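You operate a simulated robot arm through the tools that you are given. There is no shell and no other tool. Be economical: measure what you need, move in short steps, check, and stop when the job is done.

You run a simulated robot arm. Do the job below in one go: nothing can be reset, and whatever is moved stays where it is left.

## Task
Peel both plies off the mould plate, then clean and recoat it.
Fine: wipe off the old resin, then coat the marked square with the pad; the plies lie on the table clear of the plate; rag and pad go back. A coat counts when it lies all over at full strength: go over it till it gets no stronger. What is to be rubbed or washed off counts as gone when no trace of it is left.
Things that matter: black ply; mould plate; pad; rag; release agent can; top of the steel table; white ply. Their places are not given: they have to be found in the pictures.

Only the result counts: the job must be done as asked and must still hold three seconds after the hand-in. Knocking over, shifting, dropping, spilling or breaking anything else fails it.

## Robot
A 7-joint arm with a two-finger parallel gripper, fixed in place. Base frame: the origin is at the foot of the arm, x ahead of it, y to its left, z up; the work surface is at about z = 700. Lengths are in mm, angles in rad, forces in N, time in s.
With the tool pointing down near the work surface it reaches from about 440 to 920 mm from the base axis. Its first joint turns from -2.496 to 2.496 rad. Payload 3 kg.
The TCP is the grasp point between the finger pads, 30 mm short of the fingertips. In the tool frame z runs along the fingers and y along their closing line. Largest opening 94 mm; finger width 28, thickness 10; the body of the gripper, 50 by 96 mm, starts 55 mm behind the TCP.
Orientation is that of the tool frame in the base frame, as a unit quaternion [w, x, y, z]. With the fingers straight down and closing along the base's y, the tool's x points along the base's -x, its y along +y and its z along -z.

## Interface
- The arm moves only by the tool move_arm. Its argument "commands" is a list of rows, each a list of 3 entries, a list of its own where there are three numbers: the turn, a rotation vector about the tool's x, y, z in degrees, then the shift along the tool's x, y, z in mm, then the finger opening in mm, from 0 to 94. In form: [[[wx, wy, wz], [x, y, z], jaw], ...]. A call has 1 to 20 rows; each row shifts and turns the commanded pose from where the row before left it, along the tool's axes as they then stand. Each row takes 0.2 s and may step no farther than 50 mm and 0.15 rad from the row before; otherwise, or with a gripper value out of range, the whole call is refused. A pose out of reach is approached as far as the arm can. The call stops where the force on the tool passes 50 N (or 10 N more than at its start, if that is more) or the arm is blocked; 0.2 s more then pass. The fingers move at their own pace (about 72 mm/s each) and stop on an object; they squeeze with about 36 N. The grip force told is the motor's: it shows also when the fingers shut on nothing. Time passes only in rows, and 0.2 s behind the last, so rows that do not move let the fingers close. It gives the time, the measured TCP pose, the force on the tool (base axes), the opening and the grip force at its end, in the units of the frame above (readings bear some noise), with the torque about the TCP (base axes, N m) and any sound that the robot's microphone picked up.
- Cameras (640 x 400 px; columns grow to the right, rows downward): "scene" is fixed at [51.3, -657.8, 1447.8]; the picture's right is [0.72, -0.69, 0.00], its down [-0.33, -0.35, -0.88] and it looks along [0.61, 0.63, -0.48] (base axes); focal length 354 px, centre (320, 200). "wrist" rides on the gripper at [76, 14, -102] in the tool frame; the picture's right is [-0.18, 0.98, 0.00], its down [-0.75, -0.14, -0.64] and it looks along [-0.63, -0.12, 0.77] (tool axes); focal length 243 px, centre (320, 200).
- grab_frame(camera): a new picture of that camera. It takes no simulated time.
- locate(camera, pixels): for up to 12 pixels [column, row] of the newest picture of that camera ("zoom" is the newest enlarged one), the place [x, y, z] in the base frame of the surface seen there, good to about 2 mm, but the place of the scene camera against the robot may be out by one fixed shift of up to 12 mm in any direction. It takes no simulated time.
- inspect(camera, box): a new picture of the part [left, top, right, bottom] of that camera's present view, enlarged. It takes no simulated time.
- hand_in(): hands the job in; it is judged then, once.

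Keep the steps short. Do not move on a guess: measure, check each grasp and each placing, and mend mistakes. In all there are 80 turns and 38 pictures (those below and enlarged ones count). Leave the gripper open and the arm clear of the work at the hand-in unless told otherwise, and finish with a single line.

The tools are called as name(argument=value, ...) on one line, values as JSON. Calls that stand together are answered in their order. move_arm: Moves the arm, as the interface text tells. Its arguments: {"type":"object","properties":{"commands":{"type":"array","items":{"type":"array"}}},"required":["commands"]} The other tools are called the same way: grab_frame (camera) takes a picture; locate (camera, pixels) gives the place of the surface under pixels of a picture; inspect (camera, box) takes an enlarged picture of a part of a camera's view; hand_in () hands the job in.

At the start:

```text
time: 0.0
tcp_pos: [660.8, 118.2, 1032.2]
tool_rot: [0.0, 0.001, 1.0, 0.0]
wrist_force: [0.0, 0.2, 0.1]
wrist_torque: [0.02, 0.0, 0.01]
gripper_width: 93.9
gripper_force: 0.1
```

scene: 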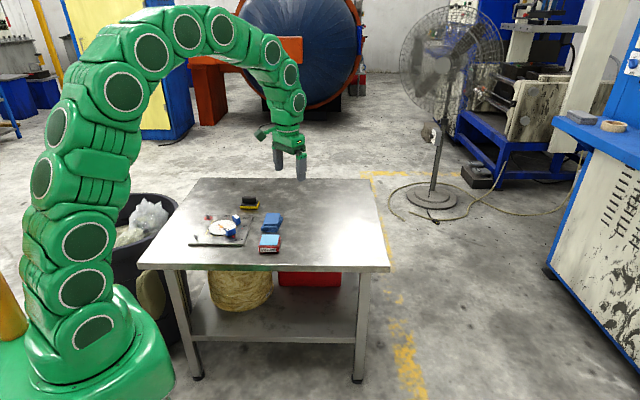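
wrist: 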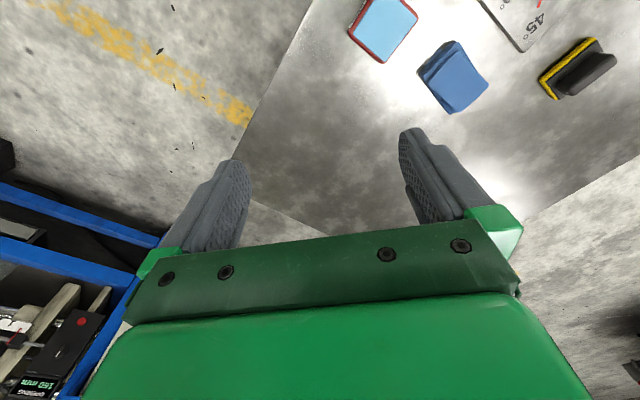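

I see the plate with plies, a rag (blue?), a pad and a can on the table. First I enlarge the work area in the scene picture.

inspect(camera="scene", box=[180, 185, 300, 260])

```text
5.33 times, centred on (240, 222) of scene
```

zoom: 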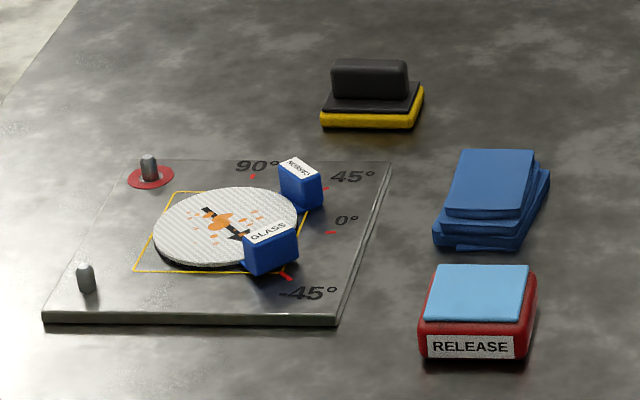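

Two discs with blue tabs (GLASS on top, CARBON below), pad with black handle, blue rag, red can with light-blue top. I measure points in the zoom.

locate(camera="zoom", pixels=[[270, 238], [296, 170], [45, 315], [335, 320], [388, 163], [133, 163], [368, 70], [490, 170], [475, 285], [215, 225], [135, 271], [600, 250]])

locate(camera="wrist", pixels=[[385, 25], [455, 75], [580, 75], [515, 20]])

```text
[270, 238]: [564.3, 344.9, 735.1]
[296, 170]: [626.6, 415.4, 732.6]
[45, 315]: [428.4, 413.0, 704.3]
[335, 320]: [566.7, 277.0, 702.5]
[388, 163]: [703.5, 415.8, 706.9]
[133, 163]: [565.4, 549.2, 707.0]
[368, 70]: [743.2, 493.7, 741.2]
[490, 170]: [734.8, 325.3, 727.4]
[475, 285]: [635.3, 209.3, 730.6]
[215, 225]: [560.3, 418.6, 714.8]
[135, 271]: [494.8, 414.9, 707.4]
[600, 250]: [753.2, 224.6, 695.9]
```

```text
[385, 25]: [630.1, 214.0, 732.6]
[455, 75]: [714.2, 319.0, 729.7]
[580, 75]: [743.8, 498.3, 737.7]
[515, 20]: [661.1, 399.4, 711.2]
```

The plate is a ~194 mm square turned about 45°, centred near (565, 413). I move the wrist camera above it for a better look.

move_arm(commands=[[[0, 0, 0], [8, 39, 11.7], 94], [[0, 0, 0], [8, 39, 11.7], 94], [[0, 0, 0], [8, 39, 11.7], 94], [[0, 0, 0], [8, 39, 11.7], 94], [[0, 0, 0], [8, 39, 11.7], 94], [[0, 0, 0], [8, 39, 11.7], 94], [[0, 0, 0], [8, 39, 11.7], 94]])

grab_frame(camera="wrist")

```text
time: 1.6
tcp_pos: [603.0, 391.7, 949.8]
tool_rot: [0.0, 0.0, 1.0, 0.0]
wrist_force: [0.5, -0.2, 0.1]
wrist_torque: [0.0, 0.0, 0.01]
gripper_width: 93.8
gripper_force: 0.0
```

```text
34 pictures are left
```

wrist: 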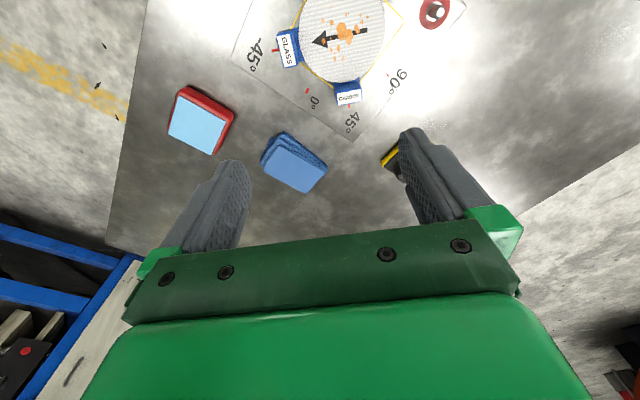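

I enlarge the plies and tabs in the wrist view.

inspect(camera="wrist", box=[225, 0, 475, 156])

locate(camera="wrist", pixels=[[289, 50], [347, 99], [283, 38], [296, 62], [337, 102], [359, 95], [335, 20], [352, 142], [196, 130], [295, 170], [325, 180], [285, 145]])

```text
2.56 times, centred on (350, 78) of wrist
```

zoom: 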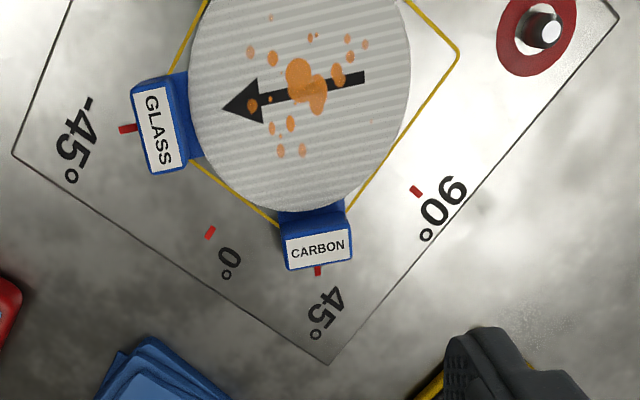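

```text
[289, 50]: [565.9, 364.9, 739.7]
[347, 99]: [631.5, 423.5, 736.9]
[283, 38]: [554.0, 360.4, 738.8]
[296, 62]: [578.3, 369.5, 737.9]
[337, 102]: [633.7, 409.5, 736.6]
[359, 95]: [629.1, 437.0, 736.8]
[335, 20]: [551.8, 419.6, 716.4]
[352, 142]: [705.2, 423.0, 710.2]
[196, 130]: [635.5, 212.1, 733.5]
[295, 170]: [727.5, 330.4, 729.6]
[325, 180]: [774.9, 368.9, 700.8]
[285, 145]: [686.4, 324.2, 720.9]
```

I measure tab corners, disc edge and square corners in this zoom.

locate(camera="zoom", pixels=[[136, 96], [171, 91], [185, 163], [152, 170], [288, 241], [347, 233], [350, 260], [292, 267], [195, 20], [408, 60], [300, 208], [458, 52]])

locate(camera="zoom", pixels=[[182, 110], [310, 215], [15, 152], [615, 18], [280, 224], [225, 188], [548, 30], [330, 362], [290, 160], [350, 20]])

```text
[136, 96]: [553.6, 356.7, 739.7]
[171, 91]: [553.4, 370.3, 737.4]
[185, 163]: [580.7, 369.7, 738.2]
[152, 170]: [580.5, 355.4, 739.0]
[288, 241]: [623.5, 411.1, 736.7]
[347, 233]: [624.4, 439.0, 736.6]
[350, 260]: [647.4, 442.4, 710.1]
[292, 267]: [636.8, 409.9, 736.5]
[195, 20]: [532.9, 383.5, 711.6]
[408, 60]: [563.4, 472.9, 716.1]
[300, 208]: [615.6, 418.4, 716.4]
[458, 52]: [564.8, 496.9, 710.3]
```

```text
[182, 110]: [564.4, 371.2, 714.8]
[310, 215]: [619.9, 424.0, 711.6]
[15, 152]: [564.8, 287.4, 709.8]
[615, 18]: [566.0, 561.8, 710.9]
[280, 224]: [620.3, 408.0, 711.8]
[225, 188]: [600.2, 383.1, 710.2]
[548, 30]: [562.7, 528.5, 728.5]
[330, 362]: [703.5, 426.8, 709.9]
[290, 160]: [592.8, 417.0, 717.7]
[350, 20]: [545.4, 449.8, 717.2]
```

Now I know the tabs: GLASS centre (567, 363), top z 739; CARBON centre (630, 425), top z 736.5; plate centre (565, 424.5), disc radius ~50. I measure the table edges and the other items' positions.

locate(camera="scene", pixels=[[199, 181], [373, 182], [145, 265], [385, 267], [260, 266], [377, 220], [320, 205], [300, 240], [247, 204], [250, 200], [200, 237], [340, 230]])

locate(camera="wrist", pixels=[[185, 92], [230, 118], [212, 150], [171, 133], [262, 155], [278, 134], [325, 168], [306, 190], [390, 160], [433, 12], [290, 160], [310, 165]])

```text
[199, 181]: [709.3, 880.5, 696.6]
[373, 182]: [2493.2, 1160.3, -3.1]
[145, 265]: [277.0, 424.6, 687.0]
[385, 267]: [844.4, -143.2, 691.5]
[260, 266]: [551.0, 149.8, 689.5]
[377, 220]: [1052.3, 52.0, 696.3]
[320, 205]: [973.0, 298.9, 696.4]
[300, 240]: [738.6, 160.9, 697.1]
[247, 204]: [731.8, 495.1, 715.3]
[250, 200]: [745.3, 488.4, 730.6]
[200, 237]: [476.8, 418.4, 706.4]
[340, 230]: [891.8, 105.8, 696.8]
```

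```text
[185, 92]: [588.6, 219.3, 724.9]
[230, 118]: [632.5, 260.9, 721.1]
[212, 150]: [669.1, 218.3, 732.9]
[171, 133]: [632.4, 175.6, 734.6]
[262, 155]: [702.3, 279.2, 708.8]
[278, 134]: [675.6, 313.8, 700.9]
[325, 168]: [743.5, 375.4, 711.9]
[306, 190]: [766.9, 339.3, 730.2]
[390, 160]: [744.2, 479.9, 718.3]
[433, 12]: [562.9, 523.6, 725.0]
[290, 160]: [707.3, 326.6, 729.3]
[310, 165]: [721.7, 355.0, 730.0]
```

The table is also turned 45°, with free room around (760, 90) and (850, 220). I turn the tool by -90° about its z and approach to above the GLASS tab (567, 363), tips above it.

move_arm(commands=[[[0, 0, -8.18182], [0, 0, 0], 94], [[0, 0, -8.18182], [0, 0, 0], 94], [[0, 0, -8.18182], [0, 0, 0], 94], [[0, 0, -8.18182], [0, 0, 0], 94], [[0, 0, -8.18182], [0, 0, 0], 94], [[0, 0, -8.18182], [0, 0, 0], 94], [[0, 0, -8.18182], [0, 0, 0], 70], [[0, 0, -8.18182], [0, 0, 0], 60], [[0, 0, -8.18182], [0, 0, 0], 60], [[0, 0, -8.18182], [0, 0, 0], 60], [[0, 0, -8.18182], [0, 0, 0], 60], [[0, 0, 0], [7.2, 9, 42], 60], [[0, 0, 0], [7.2, 9, 42], 60], [[0, 0, 0], [7.2, 9, 42], 60], [[0, 0, 0], [7.2, 9, 42], 60]])

grab_frame(camera="wrist")

```text
time: 4.8
tcp_pos: [569.5, 363.6, 781.5]
tool_rot: [0.0, 0.708, -0.707, 0.0]
wrist_force: [-0.4, -0.4, -0.4]
wrist_torque: [0.0, -0.01, 0.0]
gripper_width: 60.1
gripper_force: 0.0
```

```text
32 pictures are left
```

wrist: 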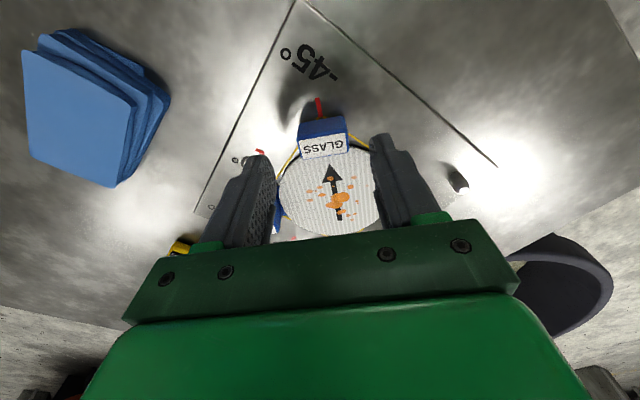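

I check the tab centre from this nearer view (label around (322,146)).

locate(camera="wrist", pixels=[[303, 142], [346, 136], [348, 152], [306, 158], [325, 147], [320, 128]])

```text
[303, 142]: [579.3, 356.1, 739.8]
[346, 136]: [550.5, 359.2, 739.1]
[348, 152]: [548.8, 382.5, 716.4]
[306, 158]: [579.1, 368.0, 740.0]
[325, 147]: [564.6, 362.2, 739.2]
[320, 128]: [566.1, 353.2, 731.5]
```

Tab centre is (565.5, 362). I correct by (-4, -1.5), go down to tip height ~715 and close.

move_arm(commands=[[[0, 0, 0], [1.5, 4, 12], 60], [[0, 0, 0], [0, 0, 12], 60], [[0, 0, 0], [0, 0, 12], 60], [[0, 0, 0], [0, 0, 0], 20], [[0, 0, 0], [0, 0, 0], 20], [[0, 0, 0], [0, 0, 0], 20], [[0, 0, 0], [0, 0, 0], 20]])

```text
time: 6.4
tcp_pos: [564.3, 361.3, 746.0]
tool_rot: [-0.001, 0.708, -0.706, 0.0]
wrist_force: [0.6, -1.9, -2.7]
wrist_torque: [-0.17, 0.01, -0.14]
gripper_width: 32.9
gripper_force: 35.8
```

The fingers stopped on the tab (32.9 mm, 36 N). I try a gentle peel: tilt 2° and raise 4 mm per row, watching the force.

move_arm(commands=[[[0, 2, 0], [0, 0, -4], 20], [[0, 2, 0], [0, 0, -4], 20], [[0, 0, 0], [0, 0, 0], 20]])

inspect(camera="scene", box=[180, 185, 300, 260])

```text
time: 7.2
tcp_pos: [564.3, 361.5, 753.4]
tool_rot: [0.025, 0.707, -0.707, 0.025]
wrist_force: [0.2, -0.1, 2.2]
wrist_torque: [0.22, 0.04, -0.05]
gripper_width: 32.9
gripper_force: 35.9
```

```text
5.33 times, centred on (240, 222) of scene
```

zoom: 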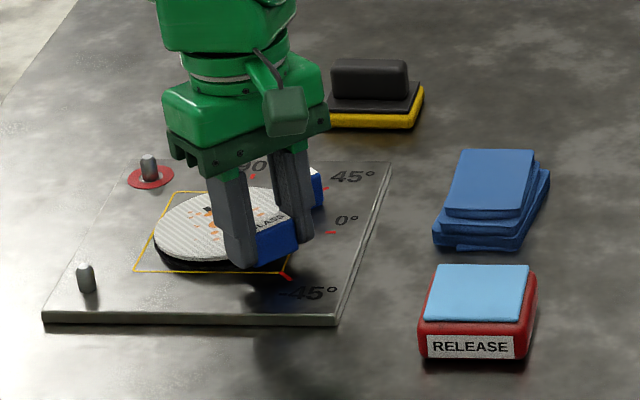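

The ply lifts at the tab with little force and the black ply stays. I continue peeling upward.

move_arm(commands=[[[0, 2, 0], [0, 0, -4], 20], [[0, 2, 0], [0, 0, -4], 20], [[0, 2, 0], [0, 0, -4], 20], [[0, 2, 0], [0, 0, -4], 20], [[0, 2, 0], [0, 0, -4], 20], [[0, 2, 0], [0, 0, -4], 20], [[0, 2, 0], [0, 0, -4], 20], [[0, 0, 0], [0, 0, 0], 20]])

inspect(camera="scene", box=[180, 185, 300, 260])

```text
time: 9.0
tcp_pos: [564.8, 367.2, 780.3]
tool_rot: [-0.111, -0.698, 0.699, -0.11]
wrist_force: [0.1, 0.5, 0.1]
wrist_torque: [-0.03, 0.0, 0.01]
gripper_width: 32.8
gripper_force: 36.3
```

```text
5.33 times, centred on (240, 222) of scene
```

zoom: 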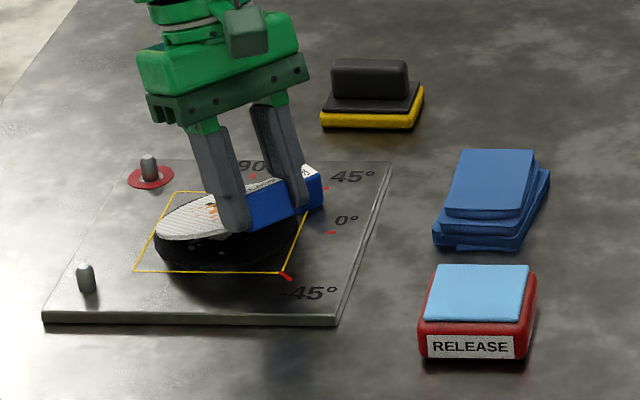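

Force is nearly nil, so the ply is loose. I lift it straight up 120 mm, then level it.

move_arm(commands=[[[0, 0, 0], [3.1, 0, -9.5], 20], [[0, 0, 0], [6.2, 0, -19], 20], [[0, 0, 0], [9.3, 0, -28.5], 20], [[0, 0, 0], [9.3, 0, -28.5], 20], [[0, 0, 0], [9.3, 0, -28.5], 20], [[0, -6, 0], [0, 0, 0], 20], [[0, -6, 0], [0, 0, 0], 20], [[0, -6, 0], [0, 0, 0], 20]])

grab_frame(camera="scene")

```text
time: 10.8
tcp_pos: [565.3, 367.0, 901.5]
tool_rot: [0.0, 0.707, -0.707, 0.001]
wrist_force: [0.2, -0.1, -0.4]
wrist_torque: [-0.06, 0.0, 0.01]
gripper_width: 32.8
gripper_force: 35.6
```

```text
29 pictures are left
```

scene: 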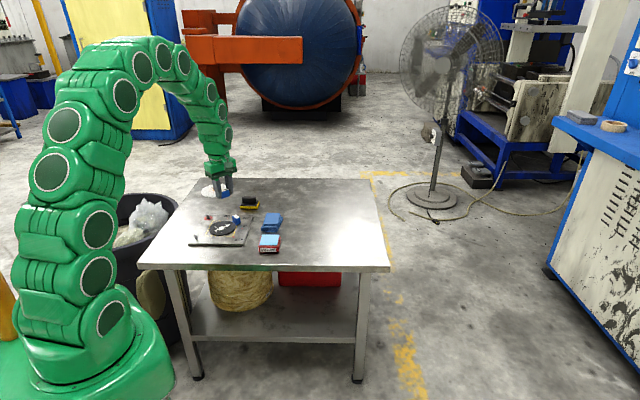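

White ply is held and the black one stayed on the plate. I carry it to TCP (760, 28), where the disc will lie around (760, 90).

move_arm(commands=[[[0, 0, 0], [37.7, -21.6, 0], 20], [[0, 0, 0], [37.7, -21.6, 0], 20], [[0, 0, 0], [37.7, -21.6, 0], 20], [[0, 0, 0], [37.7, -21.6, 0], 20], [[0, 0, 0], [37.7, -21.6, 0], 20], [[0, 0, 0], [37.7, -21.6, 0], 20], [[0, 0, 0], [37.7, -21.6, 0], 20], [[0, 0, 0], [37.7, -21.6, 0], 20], [[0, 0, 0], [37.7, -21.6, 0], 20], [[0, 0, 0], [0, 0, 40], 20], [[0, 0, 0], [0, 0, 40], 20], [[0, 0, 0], [0, 0, 40], 20], [[0, 0, 0], [0, 0, 25], 20], [[0, 0, 0], [0, 0, 15], 20]])

inspect(camera="scene", box=[220, 185, 340, 260])

```text
time: 13.8
tcp_pos: [759.8, 27.5, 741.5]
tool_rot: [0.001, -0.707, 0.707, -0.001]
wrist_force: [-0.5, 0.2, -0.2]
wrist_torque: [-0.03, 0.02, 0.02]
gripper_width: 32.8
gripper_force: 36.2
```

```text
5.33 times, centred on (280, 222) of scene
```

zoom: 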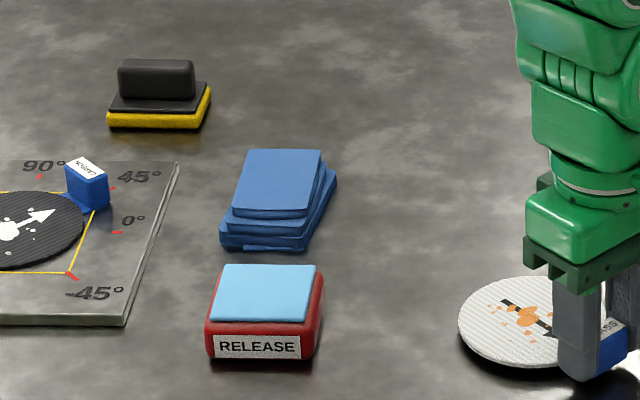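

The ply hangs just above the table. I lower 8 mm in small steps and read the force.

move_arm(commands=[[[0, 0, 0], [0, 0, 3], 20], [[0, 0, 0], [0, 0, 3], 20], [[0, 0, 0], [0, 0, 2], 20], [[0, 0, 0], [0, 0, 0], 20]])

```text
time: 14.8
tcp_pos: [759.5, 27.6, 732.8]
tool_rot: [0.0, -0.707, 0.707, 0.0]
wrist_force: [-2.4, -0.2, 5.8]
wrist_torque: [0.02, 0.07, 0.03]
gripper_width: 33.0
gripper_force: 36.0
```

Contact at 5.8 N. I open the fingers and rise, then turn the tool back by +90°.

move_arm(commands=[[[0, 0, 0], [0, 0, 0], 60], [[0, 0, 0], [0, 0, 0], 60], [[0, 0, 0], [0, 0, -10], 60], [[0, 0, 0], [0, 0, -40], 60], [[0, 0, 0], [0, 0, -40], 60], [[0, 0, 0], [0, 0, -40], 60], [[0, 0, 8.18182], [0, 0, 0], 60], [[0, 0, 8.18182], [0, 0, 0], 60], [[0, 0, 8.18182], [0, 0, 0], 60], [[0, 0, 8.18182], [0, 0, 0], 60], [[0, 0, 8.18182], [0, 0, 0], 60], [[0, 0, 8.18182], [0, 0, 0], 60], [[0, 0, 8.18182], [0, 0, 0], 60], [[0, 0, 8.18182], [0, 0, 0], 60], [[0, 0, 8.18182], [0, 0, 0], 60], [[0, 0, 8.18182], [0, 0, 0], 60], [[0, 0, 8.18182], [0, 0, 0], 60]])

```text
time: 18.4
tcp_pos: [758.6, 26.1, 862.9]
tool_rot: [0.0, 0.002, 1.0, 0.0]
wrist_force: [-0.2, -0.3, -0.1]
wrist_torque: [-0.01, 0.02, -0.02]
gripper_width: 60.0
gripper_force: 0.1
```

Now I move to above the CARBON tab (630, 424.5).

move_arm(commands=[[[0, 0, 0], [14.3, 44.3, 0], 60], [[0, 0, 0], [14.3, 44.3, 0], 60], [[0, 0, 0], [14.3, 44.3, 0], 60], [[0, 0, 0], [14.3, 44.3, 0], 60], [[0, 0, 0], [14.3, 44.3, 0], 60], [[0, 0, 0], [14.3, 44.3, 0], 60], [[0, 0, 0], [14.3, 44.3, 0], 60], [[0, 0, 0], [14.3, 44.3, 0], 60], [[0, 0, 0], [14.3, 44.3, 0], 60], [[0, 0, 0], [0, 0, 40], 60], [[0, 0, 0], [0, 0, 41], 60]])

grab_frame(camera="wrist")

```text
time: 20.8
tcp_pos: [630.7, 425.1, 782.3]
tool_rot: [0.001, 0.0, 1.0, -0.001]
wrist_force: [-0.1, 0.4, 0.0]
wrist_torque: [-0.03, 0.04, 0.0]
gripper_width: 60.2
gripper_force: 0.0
```

```text
27 pictures are left
```

wrist: 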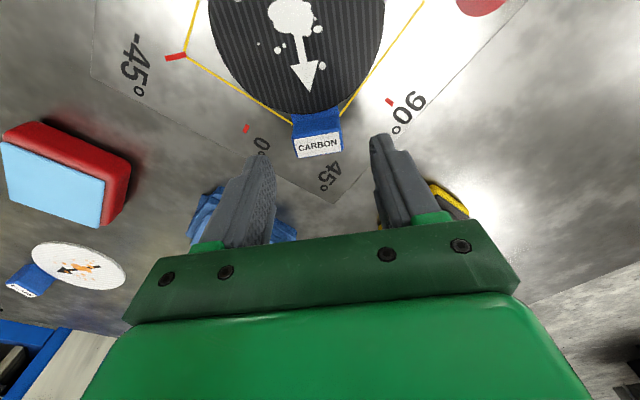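

White ply lies on the table clear of all. I measure the CARBON label corners.

locate(camera="wrist", pixels=[[296, 141], [338, 135], [341, 150], [300, 156], [318, 146], [300, 60]])

```text
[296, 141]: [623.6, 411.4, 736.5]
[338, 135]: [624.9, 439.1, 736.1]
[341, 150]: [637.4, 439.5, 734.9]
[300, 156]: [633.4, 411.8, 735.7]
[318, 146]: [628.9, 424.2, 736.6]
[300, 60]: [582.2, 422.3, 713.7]
```

Aligned. I go down 39 mm and close on the tab.

move_arm(commands=[[[0, 0, 0], [0, 0, 15], 60], [[0, 0, 0], [0, 0, 14], 60], [[0, 0, 0], [0, 0, 9], 60], [[0, 0, 0], [0, 0, 0], 20], [[0, 0, 0], [0, 0, 0], 20], [[0, 0, 0], [0, 0, 0], 20], [[0, 0, 0], [0, 0, 0], 20]])

```text
time: 22.4
tcp_pos: [630.7, 424.4, 744.0]
tool_rot: [0.0, 0.0, 1.0, -0.001]
wrist_force: [2.2, -4.0, 0.0]
wrist_torque: [-0.12, -0.06, 0.27]
gripper_width: 32.7
gripper_force: 35.3
```

Gripped at 32.7 mm. I peel with the tilt in the other sense (tool -y), as the disc now lies on the tool's +x side.

move_arm(commands=[[[0, -2, 0], [0, 0, -4], 20], [[0, -2, 0], [0, 0, -4], 20], [[0, -2, 0], [0, 0, -4], 20], [[0, -2, 0], [0, 0, -4], 20], [[0, -2, 0], [0, 0, -4], 20], [[0, -2, 0], [0, 0, -4], 20], [[0, -2, 0], [0, 0, -4], 20], [[0, -2, 0], [0, 0, -4], 20], [[0, -2, 0], [0, 0, -4], 20], [[0, 0, 0], [0, 0, 0], 20]])

inspect(camera="scene", box=[180, 185, 300, 260])

```text
time: 24.6
tcp_pos: [625.2, 425.4, 779.4]
tool_rot: [0.156, 0.0, 0.988, 0.0]
wrist_force: [-0.6, 0.7, -1.9]
wrist_torque: [-0.02, -0.04, -0.01]
gripper_width: 32.9
gripper_force: 36.0
```

```text
5.33 times, centred on (240, 222) of scene
```

zoom: 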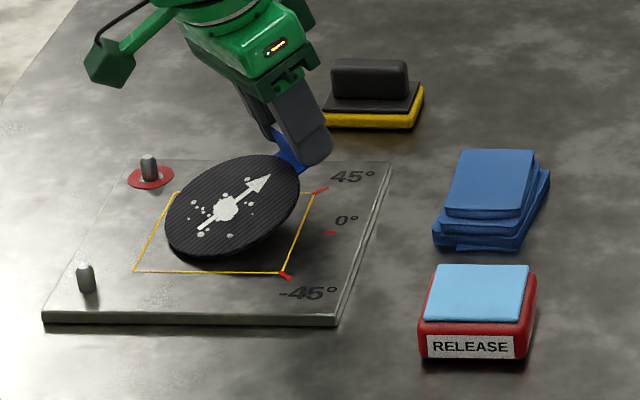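

Black ply tilts up freely. I lift it straight up and level it.

move_arm(commands=[[[0, 0, 0], [-3.1, 0, -9.5], 20], [[0, 0, 0], [-6.2, 0, -19], 20], [[0, 0, 0], [-9.3, 0, -28.5], 20], [[0, 0, 0], [-9.3, 0, -28.5], 20], [[0, 0, 0], [-9.3, 0, -28.5], 20], [[0, 6, 0], [0, 0, 0], 20], [[0, 6, 0], [0, 0, 0], 20], [[0, 6, 0], [0, 0, 0], 20], [[0, 0, 0], [0, 0, 0], 20]])

grab_frame(camera="wrist")

```text
time: 26.6
tcp_pos: [624.8, 425.2, 898.9]
tool_rot: [-0.001, 0.0, 1.0, 0.0]
wrist_force: [0.3, 0.0, -0.7]
wrist_torque: [0.02, -0.02, 0.02]
gripper_width: 32.9
gripper_force: 35.8
```

```text
25 pictures are left
```

wrist: 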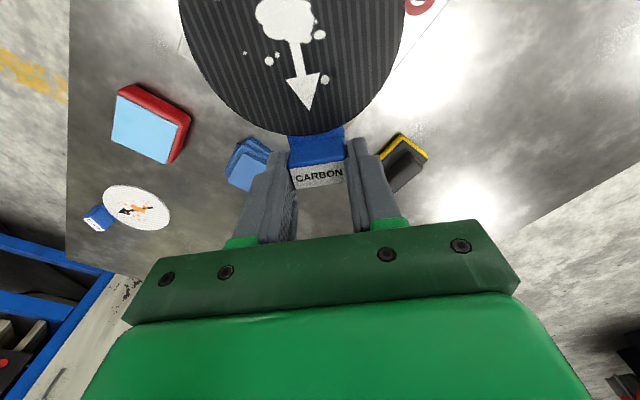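

The black ply is held level. I carry it to TCP (870, 222), so the disc lies around (805, 222), and go down to just above the table.

move_arm(commands=[[[0, 0, 0], [-35, -29, 0], 20], [[0, 0, 0], [-35, -29, 0], 20], [[0, 0, 0], [-35, -29, 0], 20], [[0, 0, 0], [-35, -29, 0], 20], [[0, 0, 0], [-35, -29, 0], 20], [[0, 0, 0], [-35, -29, 0], 20], [[0, 0, 0], [-35, -29, 0], 20], [[0, 0, 0], [0, 0, 40], 20], [[0, 0, 0], [0, 0, 40], 20], [[0, 0, 0], [0, 0, 40], 20], [[0, 0, 0], [0, 0, 25], 20], [[0, 0, 0], [0, 0, 12], 20], [[0, 0, 0], [0, 0, 0], 20]])

inspect(camera="scene", box=[200, 170, 360, 270])

```text
time: 29.4
tcp_pos: [870.2, 222.5, 742.3]
tool_rot: [0.0, 0.0, 1.0, 0.0]
wrist_force: [-0.2, -0.9, -1.5]
wrist_torque: [0.04, -0.01, 0.0]
gripper_width: 32.8
gripper_force: 35.9
```

```text
4.00 times, centred on (280, 220) of scene
```

zoom: 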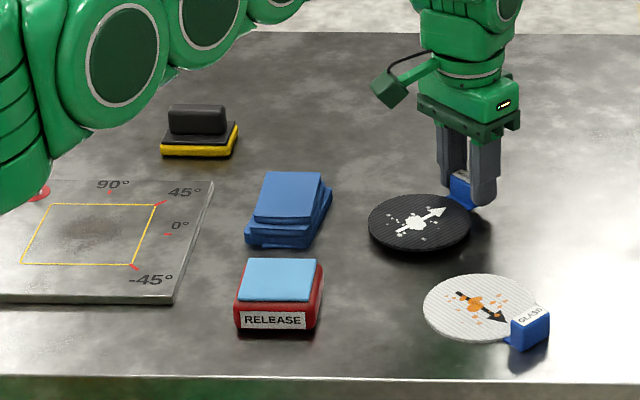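

The spot is clear. I lower the last ~9 mm slowly.

move_arm(commands=[[[0, 0, 0], [0, 0, 3], 20], [[0, 0, 0], [0, 0, 3], 20], [[0, 0, 0], [0, 0, 2.5], 20], [[0, 0, 0], [0, 0, 0], 20]])

```text
time: 30.4
tcp_pos: [871.0, 222.3, 734.9]
tool_rot: [0.001, 0.0, 1.0, 0.0]
wrist_force: [-0.9, 0.3, 5.7]
wrist_torque: [-0.03, -0.08, 0.0]
gripper_width: 32.8
gripper_force: 35.9
```

Contact. I open, rise and move toward the rag for a close look.

move_arm(commands=[[[0, 0, 0], [0, 0, 0], 60], [[0, 0, 0], [0, 0, 0], 60], [[0, 0, 0], [0, 0, -10], 60], [[0, 0, 0], [0, 0, -40], 60], [[0, 0, 0], [0, 0, -40], 94], [[0, 0, 0], [0, 0, -20], 94], [[0, 0, 0], [32.5, 24.5, 0], 94], [[0, 0, 0], [32.5, 24.5, 0], 94], [[0, 0, 0], [32.5, 24.5, 0], 94], [[0, 0, 0], [32.5, 24.5, 0], 94], [[0, 0, 0], [0, 0, 0], 94]])

grab_frame(camera="wrist")

```text
time: 32.8
tcp_pos: [739.7, 321.1, 843.2]
tool_rot: [0.0, 0.0, 1.0, 0.0]
wrist_force: [0.0, 0.1, -0.5]
wrist_torque: [-0.04, -0.02, 0.02]
gripper_width: 93.9
gripper_force: 0.1
```

```text
23 pictures are left
```

wrist: 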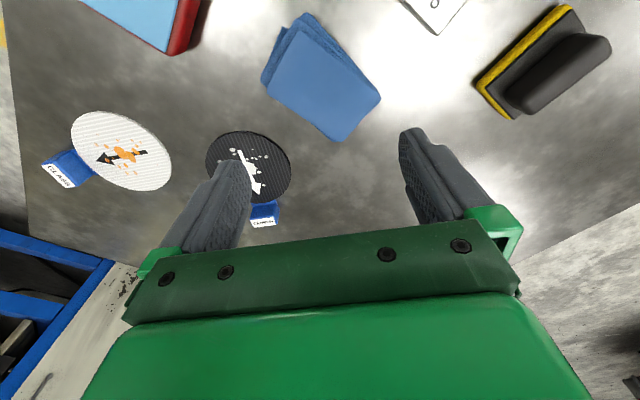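

Rag at around (322,78), clear view. I measure its corners and layers, and the pad's handle too.

locate(camera="wrist", pixels=[[300, 32], [270, 85], [335, 138], [378, 98], [322, 80], [262, 82], [302, 16], [610, 48], [515, 110], [560, 70], [560, 8], [480, 82]])

inspect(camera="wrist", box=[230, 0, 420, 150])

```text
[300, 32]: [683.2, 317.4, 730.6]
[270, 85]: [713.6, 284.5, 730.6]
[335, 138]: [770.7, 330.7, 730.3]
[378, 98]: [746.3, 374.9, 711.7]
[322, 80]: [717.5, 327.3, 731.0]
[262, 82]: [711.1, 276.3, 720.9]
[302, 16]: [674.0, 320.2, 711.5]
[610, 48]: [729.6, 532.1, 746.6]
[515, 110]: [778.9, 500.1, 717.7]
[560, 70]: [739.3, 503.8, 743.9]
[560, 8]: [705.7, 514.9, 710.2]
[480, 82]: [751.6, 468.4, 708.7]
```

```text
2.67 times, centred on (325, 75) of wrist
```

zoom: 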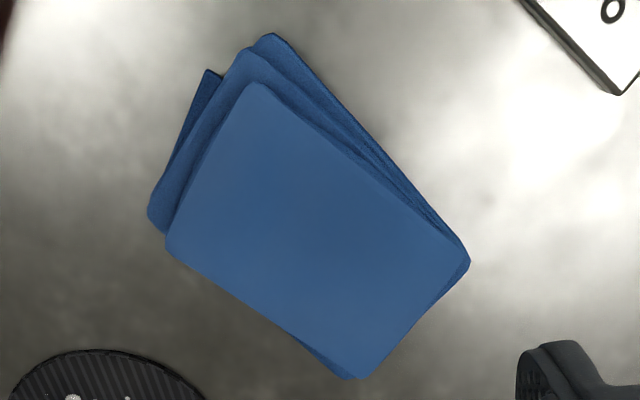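

The rag is a folded block, top centre about (728, 325), long side at ~40°, top z 730.5. I turn the tool -42° so the fingers close across its short side and go to above it.

move_arm(commands=[[[0, 0, -8.4], [0, 0, 0], 94], [[0, 0, -8.4], [0, 0, 0], 94], [[0, 0, -8.4], [0, 0, 0], 94], [[0, 0, -8.4], [0, 0, 0], 94], [[0, 0, -8.4], [0, 0, 0], 94], [[0, 0, 0], [6.1, 11, 40], 94], [[0, 0, 0], [0, 0, 20], 94], [[0, 0, 0], [0, 0, 0], 94]])

grab_frame(camera="wrist")

```text
time: 34.6
tcp_pos: [727.7, 325.5, 783.7]
tool_rot: [0.0, -0.359, 0.933, 0.0]
wrist_force: [0.1, 0.2, 0.5]
wrist_torque: [-0.01, -0.01, 0.03]
gripper_width: 94.0
gripper_force: 0.2
```

```text
21 pictures are left
```

wrist: 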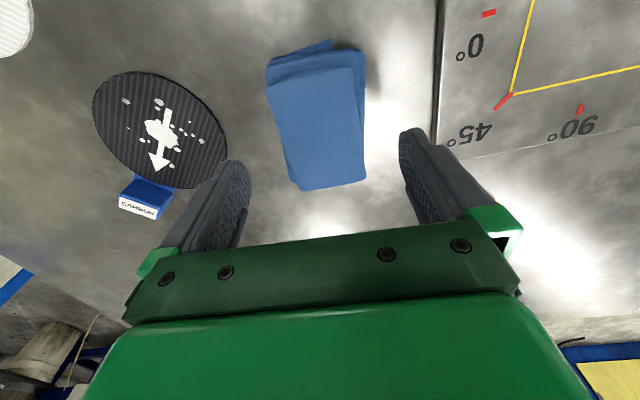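

The rag sits between the fingers. I go down to TCP z ~742 and close.

move_arm(commands=[[[0, 0, 0], [0, 0, 20], 94], [[0, 0, 0], [0, 0, 15], 94], [[0, 0, 0], [0, 0, 7], 94], [[0, 0, 0], [0, 0, 0], 94], [[0, 0, 0], [0, 0, 0], 30], [[0, 0, 0], [0, 0, 0], 30], [[0, 0, 0], [0, 0, 0], 30], [[0, 0, 0], [0, 0, 0], 30]])

```text
time: 36.4
tcp_pos: [729.1, 324.5, 741.7]
tool_rot: [-0.001, -0.358, 0.934, 0.0]
wrist_force: [0.5, 0.0, 0.9]
wrist_torque: [-0.04, -0.01, -0.09]
gripper_width: 57.0
gripper_force: 35.9
```

Rag held at 57 mm. I lift it 80 mm and look at the plate's dirt in an enlarged scene view.

move_arm(commands=[[[0, 0, 0], [0, 0, -10], 30], [[0, 0, 0], [0, 0, -30], 30], [[0, 0, 0], [0, 0, -40], 30], [[0, 0, 0], [0, 0, 0], 30]])

inspect(camera="scene", box=[186, 208, 258, 253])

```text
time: 37.4
tcp_pos: [729.3, 324.5, 822.5]
tool_rot: [0.0, -0.358, 0.934, 0.0]
wrist_force: [-0.6, -0.7, -0.8]
wrist_torque: [0.0, 0.0, -0.01]
gripper_width: 57.1
gripper_force: 35.8
```

```text
8.89 times, centred on (222, 230) of scene
```

zoom: 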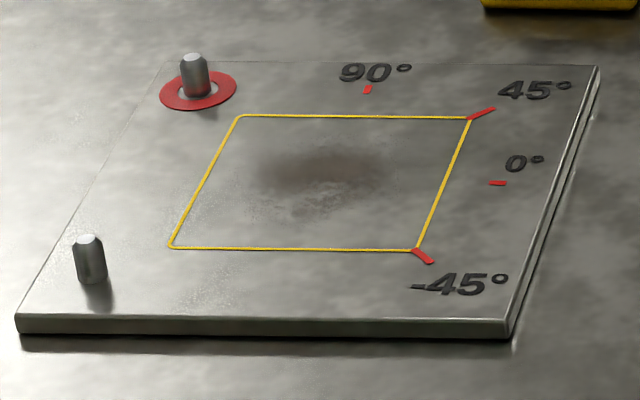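

I see a brownish smudge inside the square; both pins lie on the far-left side (v≈+71). I align the tool with the square (-3°) and move the rag over the plate, starting on the side away from the pins, ~5 mm above contact.

move_arm(commands=[[[0, 0, -3], [0, 0, 0], 30], [[0, 0, 0], [11.4, 40.7, 0], 30], [[0, 0, 0], [11.4, 40.7, 0], 30], [[0, 0, 0], [11.4, 40.7, 0], 30], [[0, 0, 0], [11.3, 40.8, 0], 30], [[0, 0, 0], [0, 0, 40], 30], [[0, 0, 0], [0, 0, 22], 30], [[0, 0, 0], [0, 0, 0], 30]])

```text
time: 39.2
tcp_pos: [580.9, 408.0, 758.8]
tool_rot: [0.0, -0.384, 0.923, 0.0]
wrist_force: [0.4, 0.6, -1.4]
wrist_torque: [0.02, 0.0, 0.0]
gripper_width: 57.1
gripper_force: 36.0
```

At (581, 408), z 759. I lower in 2 mm steps to touch.

move_arm(commands=[[[0, 0, 0], [0, 0, 2], 30], [[0, 0, 0], [0, 0, 2], 30], [[0, 0, 0], [0, 0, 2], 30], [[0, 0, 0], [0, 0, 1], 30], [[0, 0, 0], [0, 0, 0], 30]])

```text
time: 40.4
tcp_pos: [582.5, 407.1, 751.8]
tool_rot: [0.0, -0.382, 0.924, 0.0]
wrist_force: [-0.3, 0.4, -0.6]
wrist_torque: [0.02, -0.02, -0.01]
gripper_width: 56.9
gripper_force: 35.4
```

move_arm(commands=[[[0, 0, 0], [0, 0, 1], 30], [[0, 0, 0], [0, 0, 1], 30], [[0, 0, 0], [0, 0, 0], 30]])

```text
time: 41.2
tcp_pos: [582.1, 407.1, 753.4]
tool_rot: [0.0, -0.383, 0.924, 0.0]
wrist_force: [-5.8, -5.8, 28.0]
wrist_torque: [-0.32, 0.41, -0.07]
gripper_width: 56.7
gripper_force: 36.3
```

Contact with 28 N. I ease 0.7 mm and start wiping in a raster over the square.

move_arm(commands=[[[0, 0, 0], [0, 0, -0.7], 30], [[0, 0, 0], [10, 0, 0], 30], [[0, 0, 0], [8, 0, 0], 30], [[0, 0, 0], [-12, 0, 0], 30], [[0, 0, 0], [-12, 0, 0], 30], [[0, 0, 0], [-12, 0, 0], 30], [[0, 0, 0], [0, 12, 0], 30], [[0, 0, 0], [12, 0, 0], 30], [[0, 0, 0], [12, 0, 0], 30], [[0, 0, 0], [12, 0, 0], 30], [[0, 0, 0], [0, 12, 0], 30], [[0, 0, 0], [-12, 0, 0], 30], [[0, 0, 0], [-12, 0, 0], 30], [[0, 0, 0], [-12, 0, 0], 30]])

```text
time: 44.2
tcp_pos: [576.0, 436.4, 751.8]
tool_rot: [-0.001, -0.383, 0.924, -0.001]
wrist_force: [-6.0, -6.5, 18.0]
wrist_torque: [0.0, -0.01, -0.01]
gripper_width: 56.8
gripper_force: 36.3
```

Works with 18 N. I go on with the second half (v 0 to +24) and back again.

move_arm(commands=[[[0, 0, 0], [0, 12, 0], 30], [[0, 0, 0], [12, 0, 0], 30], [[0, 0, 0], [12, 0, 0], 30], [[0, 0, 0], [12, 0, 0], 30], [[0, 0, 0], [0, 12, 0], 30], [[0, 0, 0], [-12, 0, 0], 30], [[0, 0, 0], [-12, 0, 0], 30], [[0, 0, 0], [-12, 0, 0], 30], [[0, 0, 0], [0, -12, 0], 30], [[0, 0, 0], [12, 0, 0], 30], [[0, 0, 0], [12, 0, 0], 30], [[0, 0, 0], [12, 0, 0], 30], [[0, 0, 0], [0, -12, 0], 30], [[0, 0, 0], [-12, 0, 0], 30], [[0, 0, 0], [-12, 0, 0], 30], [[0, 0, 0], [-12, 0, 0], 30], [[0, 0, 0], [0, -12, 0], 30], [[0, 0, 0], [12, 0, 0], 30], [[0, 0, 0], [12, 0, 0], 30], [[0, 0, 0], [12, 0, 0], 30]])

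```text
time: 48.4
tcp_pos: [561.5, 403.5, 751.5]
tool_rot: [0.0, -0.383, 0.924, 0.0]
wrist_force: [2.5, 2.1, 6.2]
wrist_torque: [0.06, -0.08, 0.03]
gripper_width: 56.9
gripper_force: 35.4
```

I lift and back off in +u so that the wrist camera looks down on the wiped square.

move_arm(commands=[[[0, 0, 0], [0, 0, -30], 30], [[0, 0, 0], [-30, 0, -30], 30], [[0, 0, 0], [-35, 10, -20], 30], [[0, 0, 0], [-35, 0, -20], 30], [[0, 0, 0], [0, 0, 0], 30]])

grab_frame(camera="wrist")

```text
time: 49.6
tcp_pos: [623.9, 479.8, 851.9]
tool_rot: [-0.001, -0.382, 0.924, 0.001]
wrist_force: [0.2, 0.3, 0.4]
wrist_torque: [0.01, -0.01, -0.02]
gripper_width: 56.9
gripper_force: 36.1
```

```text
19 pictures are left
```

wrist: 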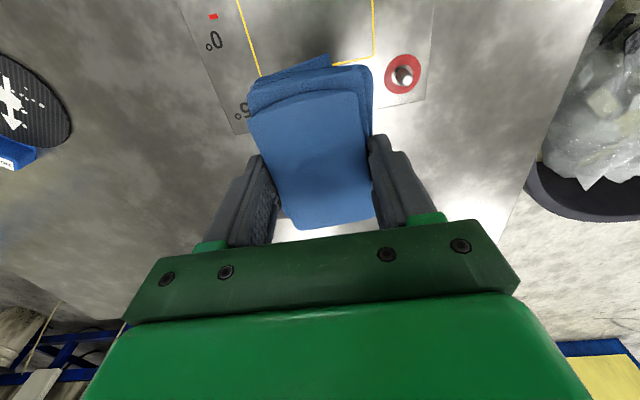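

The rag still hides the square; I back off a further 80 mm and take an enlarged wrist view and a scene view.

move_arm(commands=[[[0, 0, 0], [-40, 0, -15], 30], [[0, 0, 0], [-40, 0, -15], 30], [[0, 0, 0], [0, 0, 0], 30]])

inspect(camera="wrist", box=[190, 0, 446, 160])

inspect(camera="scene", box=[186, 208, 258, 253])

```text
time: 50.4
tcp_pos: [679.9, 538.1, 881.9]
tool_rot: [0.0, -0.383, 0.924, 0.001]
wrist_force: [-0.5, 0.1, -0.5]
wrist_torque: [0.01, 0.01, 0.02]
gripper_width: 57.0
gripper_force: 36.6
```

```text
2.50 times, centred on (318, 80) of wrist
```

zoom: 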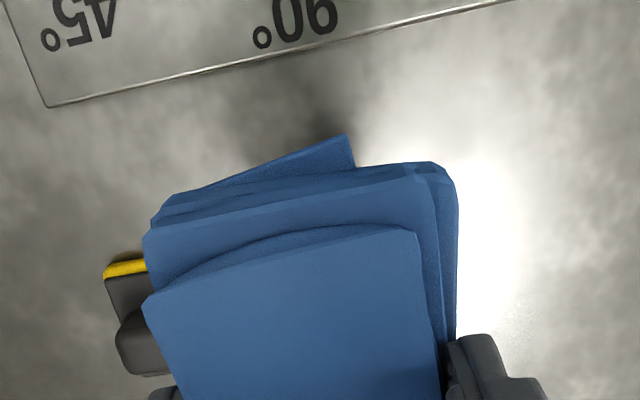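

```text
8.89 times, centred on (222, 230) of scene
```

zoom: 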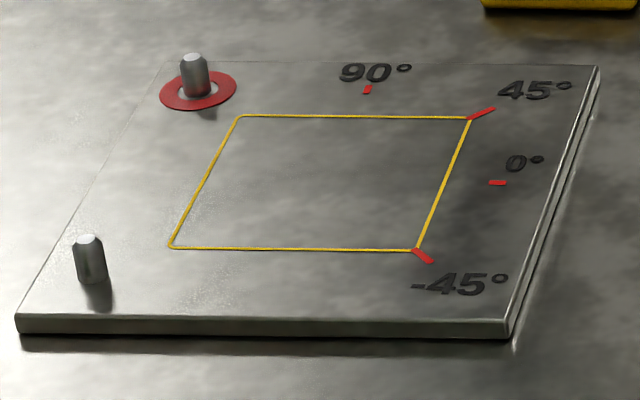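

In the scene view the smudge looks gone. For safety I go back for another full pass at the same press depth (down 130 in total).

move_arm(commands=[[[0, 0, 0], [36, -6, 0], 30], [[0, 0, 0], [36, -6, 0], 30], [[0, 0, 0], [36, -6, 10], 30], [[0, 0, 0], [35.6, -5, 40], 30], [[0, 0, 0], [0, 0, 40], 30], [[0, 0, 0], [0, 0, 34], 30], [[0, 0, 0], [0, 0, 3], 30], [[0, 0, 0], [0, 0, 3], 30], [[0, 0, 0], [0, 0, 0], 30]])

```text
refused: row 4 steps farther than a row can; nothing moved
```

move_arm(commands=[[[0, 0, 0], [36, -6, 0], 30], [[0, 0, 0], [36, -6, 0], 30], [[0, 0, 0], [36, -6, 10], 30], [[0, 0, 0], [35.6, -5, 30], 30], [[0, 0, 0], [0, 0, 40], 30], [[0, 0, 0], [0, 0, 44], 30], [[0, 0, 0], [0, 0, 3], 30], [[0, 0, 0], [0, 0, 3], 30], [[0, 0, 0], [0, 0, 0], 30]])

```text
time: 52.4
tcp_pos: [594.8, 419.7, 751.4]
tool_rot: [0.0, -0.383, 0.924, 0.001]
wrist_force: [-5.5, -4.0, 15.0]
wrist_torque: [-0.14, 0.15, 0.0]
gripper_width: 56.9
gripper_force: 36.0
```

Pressing at 15 N. Second full pass.

move_arm(commands=[[[0, 0, 0], [12, 0, 0], 30], [[0, 0, 0], [12, 0, 0], 30], [[0, 0, 0], [14, 0, 0], 30], [[0, 0, 0], [0, 12, 0], 30], [[0, 0, 0], [-12, 0, 0], 30], [[0, 0, 0], [-12, 0, 0], 30], [[0, 0, 0], [-14, 0, 0], 30], [[0, 0, 0], [0, 12, 0], 30], [[0, 0, 0], [12, 0, 0], 30], [[0, 0, 0], [12, 0, 0], 30], [[0, 0, 0], [14, 0, 0], 30], [[0, 0, 0], [0, 12, 0], 30], [[0, 0, 0], [-12, 0, 0], 30], [[0, 0, 0], [-12, 0, 0], 30], [[0, 0, 0], [-14, 0, 0], 30], [[0, 0, 0], [0, 12, 0], 30], [[0, 0, 0], [12, 0, 0], 30], [[0, 0, 0], [12, 0, 0], 30], [[0, 0, 0], [14, 0, 0], 30]])

move_arm(commands=[[[0, 0, 0], [-12, 0, 0], 30], [[0, 0, 0], [-12, 0, 0], 30], [[0, 0, 0], [-14, 0, 0], 30], [[0, 0, 0], [0, -12, 0], 30], [[0, 0, 0], [12, 0, 0], 30], [[0, 0, 0], [12, 0, 0], 30], [[0, 0, 0], [14, 0, 0], 30], [[0, 0, 0], [0, -12, 0], 30], [[0, 0, 0], [-12, 0, 0], 30], [[0, 0, 0], [-12, 0, 0], 30], [[0, 0, 0], [-14, 0, 0], 30], [[0, 0, 0], [0, -12, 0], 30], [[0, 0, 0], [12, 0, 0], 30], [[0, 0, 0], [12, 0, 0], 30], [[0, 0, 0], [14, 0, 0], 30], [[0, 0, 0], [0, -12, 0], 30], [[0, 0, 0], [-12, 0, 0], 30], [[0, 0, 0], [-12, 0, 0], 30], [[0, 0, 0], [-14, 0, 0], 30]])

```text
time: 56.4
tcp_pos: [534.2, 427.6, 749.9]
tool_rot: [0.001, -0.383, 0.924, 0.0]
wrist_force: [0.5, 0.6, 1.3]
wrist_torque: [-0.06, 0.07, 0.0]
gripper_width: 56.7
gripper_force: 35.4
```

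```text
time: 60.4
tcp_pos: [594.3, 419.4, 750.7]
tool_rot: [-0.001, -0.383, 0.924, -0.001]
wrist_force: [-2.5, -0.5, 5.3]
wrist_torque: [0.05, -0.07, -0.02]
gripper_width: 56.8
gripper_force: 36.2
```

I lift and carry the rag over to above its old place, then check the plate in an enlarged scene view.

move_arm(commands=[[[0, 0, 0], [0, 0, -31], 30], [[0, 0, 0], [0, 0, -40], 30], [[0, 0, 0], [-7, -40.4, 0], 30], [[0, 0, 0], [-7, -40.4, 0], 30], [[0, 0, 0], [-7, -40.4, 0], 30], [[0, 0, 0], [-7, -40.4, 0], 30], [[0, 0, 0], [0, 0, 0], 30]])

inspect(camera="scene", box=[198, 214, 246, 244])

inspect(camera="wrist", box=[200, 0, 640, 275])

```text
time: 62.0
tcp_pos: [728.4, 324.4, 822.7]
tool_rot: [0.0, -0.383, 0.924, 0.0]
wrist_force: [0.5, 0.0, -1.0]
wrist_torque: [-0.04, 0.03, 0.02]
gripper_width: 57.2
gripper_force: 35.8
```

```text
13.33 times, centred on (222, 229) of scene
```

zoom: 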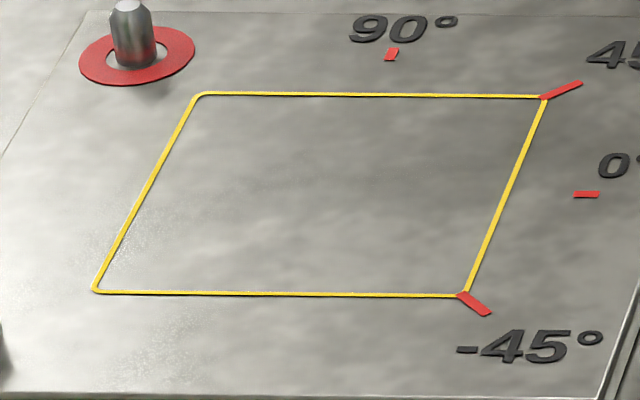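

```text
1.45 times, centred on (420, 138) of wrist
```

zoom: 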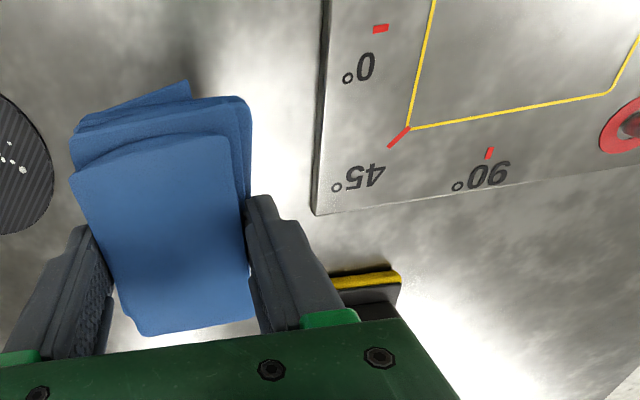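

The square looks clean. I put the rag back: turn +3°, lower to TCP z ~742.

move_arm(commands=[[[0, 0, 3], [0, 0, 0], 30], [[0, 0, 0], [0, 0, 40], 30], [[0, 0, 0], [0, 0, 25], 30], [[0, 0, 0], [0, 0, 9], 30], [[0, 0, 0], [0, 0, 3], 30], [[0, 0, 0], [0, 0, 2], 30], [[0, 0, 0], [0, 0, 0], 30]])

```text
time: 63.6
tcp_pos: [728.4, 325.4, 744.1]
tool_rot: [0.0, -0.359, 0.933, -0.001]
wrist_force: [-0.9, -0.1, -0.7]
wrist_torque: [0.05, -0.03, 0.01]
gripper_width: 56.7
gripper_force: 35.7
```

Almost down; I lower to touch, open, and rise.

move_arm(commands=[[[0, 0, 0], [0, 0, 1.5], 30], [[0, 0, 0], [0, 0, 1.5], 30], [[0, 0, 0], [0, 0, 0], 30], [[0, 0, 0], [0, 0, 0], 94], [[0, 0, 0], [0, 0, 0], 94], [[0, 0, 0], [0, 0, 0], 94], [[0, 0, 0], [0, 0, -20], 94], [[0, 0, 0], [0, 0, -40], 94], [[0, 0, 0], [0, 0, -40], 94], [[0, 0, -3], [-5, 40, 0], 94], [[0, 0, 0], [-5, 40, 0], 94], [[0, 0, 0], [-5, 40, 0], 94], [[0, 0, 0], [-5, 40, 0], 94]])

grab_frame(camera="wrist")

```text
time: 66.4
tcp_pos: [632.5, 453.9, 842.4]
tool_rot: [0.0, -0.383, 0.924, 0.0]
wrist_force: [-0.8, 0.2, 0.9]
wrist_torque: [0.01, 0.01, -0.03]
gripper_width: 94.0
gripper_force: 0.1
```

```text
14 pictures are left
```

wrist: 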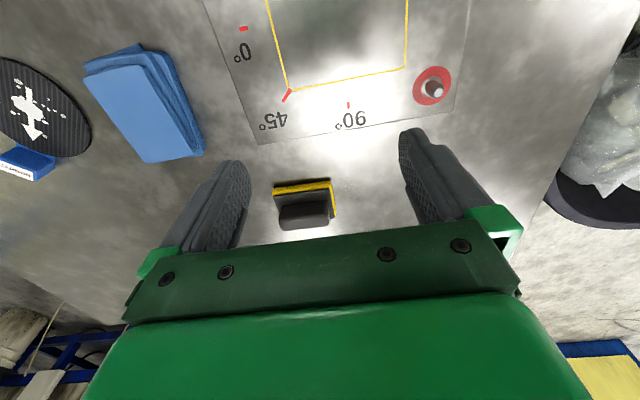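

Rag is back. I shift 55 mm toward the plate centre to see the whole square.

move_arm(commands=[[[0, 0, 0], [28, 5, -20], 94], [[0, 0, 0], [27, 5, -20], 94], [[0, 0, 0], [0, 0, 0], 94]])

inspect(camera="wrist", box=[200, 0, 456, 160])

```text
time: 67.2
tcp_pos: [584.8, 422.7, 881.5]
tool_rot: [0.0, -0.383, 0.924, 0.0]
wrist_force: [-0.6, -0.3, 0.3]
wrist_torque: [0.03, 0.02, -0.01]
gripper_width: 94.1
gripper_force: 0.1
```

```text
2.50 times, centred on (328, 80) of wrist
```

zoom: 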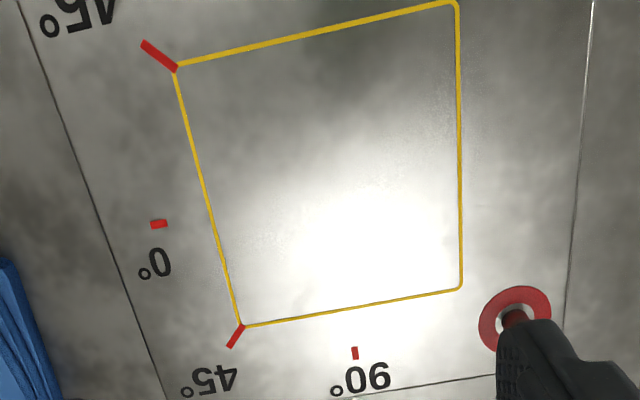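

No brown left; only metal mottling and glare. Now I move over the pad near (742, 503).

move_arm(commands=[[[0, 0, 0], [-42, -14.7, 8], 94], [[0, 0, 0], [-42, -14.7, 8], 94], [[0, 0, 0], [-42, -14.7, 8], 94], [[0, 0, 0], [-42, -14.7, 8], 94], [[0, 0, 0], [0, 0, 0], 94]])

inspect(camera="wrist", box=[200, 0, 456, 160])

```text
time: 68.4
tcp_pos: [747.2, 499.2, 849.6]
tool_rot: [0.0, -0.383, 0.924, -0.001]
wrist_force: [0.2, -0.3, 0.2]
wrist_torque: [0.01, -0.04, -0.03]
gripper_width: 94.0
gripper_force: 0.0
```

```text
2.50 times, centred on (328, 80) of wrist
```

zoom: 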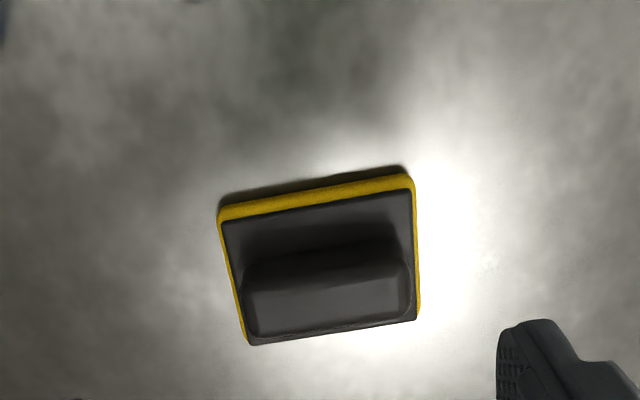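

locate(camera="zoom", pixels=[[247, 298], [400, 280], [255, 333], [406, 312], [325, 305], [224, 228], [408, 196], [415, 318], [250, 342], [220, 215], [412, 182], [300, 230]])

```text
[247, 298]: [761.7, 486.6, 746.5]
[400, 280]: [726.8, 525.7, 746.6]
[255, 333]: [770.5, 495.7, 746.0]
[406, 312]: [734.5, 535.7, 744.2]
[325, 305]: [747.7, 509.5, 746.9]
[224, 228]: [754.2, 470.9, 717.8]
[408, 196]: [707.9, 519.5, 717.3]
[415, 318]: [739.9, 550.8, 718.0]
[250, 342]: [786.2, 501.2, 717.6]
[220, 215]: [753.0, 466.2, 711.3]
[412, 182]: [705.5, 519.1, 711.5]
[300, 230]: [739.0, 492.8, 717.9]
```

The pad: handle top z 746.5, centre (748, 511), 52 mm long along 132°; base 67×45 mm. I can grip the handle lengthwise without a big turn: turn +3°, align, go down to tips ~722, close.

move_arm(commands=[[[0, 0, 3], [0, 0, 0], 94], [[0, 0, 0], [-8.4, 8.1, 30], 94], [[0, 0, 0], [0, 0, 30], 94], [[0, 0, 0], [0, 0, 25], 94], [[0, 0, 0], [0, 0, 12], 94], [[0, 0, 0], [0, 0, 0], 94], [[0, 0, 0], [0, 0, 0], 40], [[0, 0, 0], [0, 0, 0], 40], [[0, 0, 0], [0, 0, 0], 40], [[0, 0, 0], [0, 0, 0], 40]])

```text
time: 70.6
tcp_pos: [747.5, 512.1, 751.2]
tool_rot: [0.0, -0.358, 0.934, 0.001]
wrist_force: [1.2, 1.0, 3.7]
wrist_torque: [-0.1, -0.12, 0.06]
gripper_width: 59.2
gripper_force: 36.1
```

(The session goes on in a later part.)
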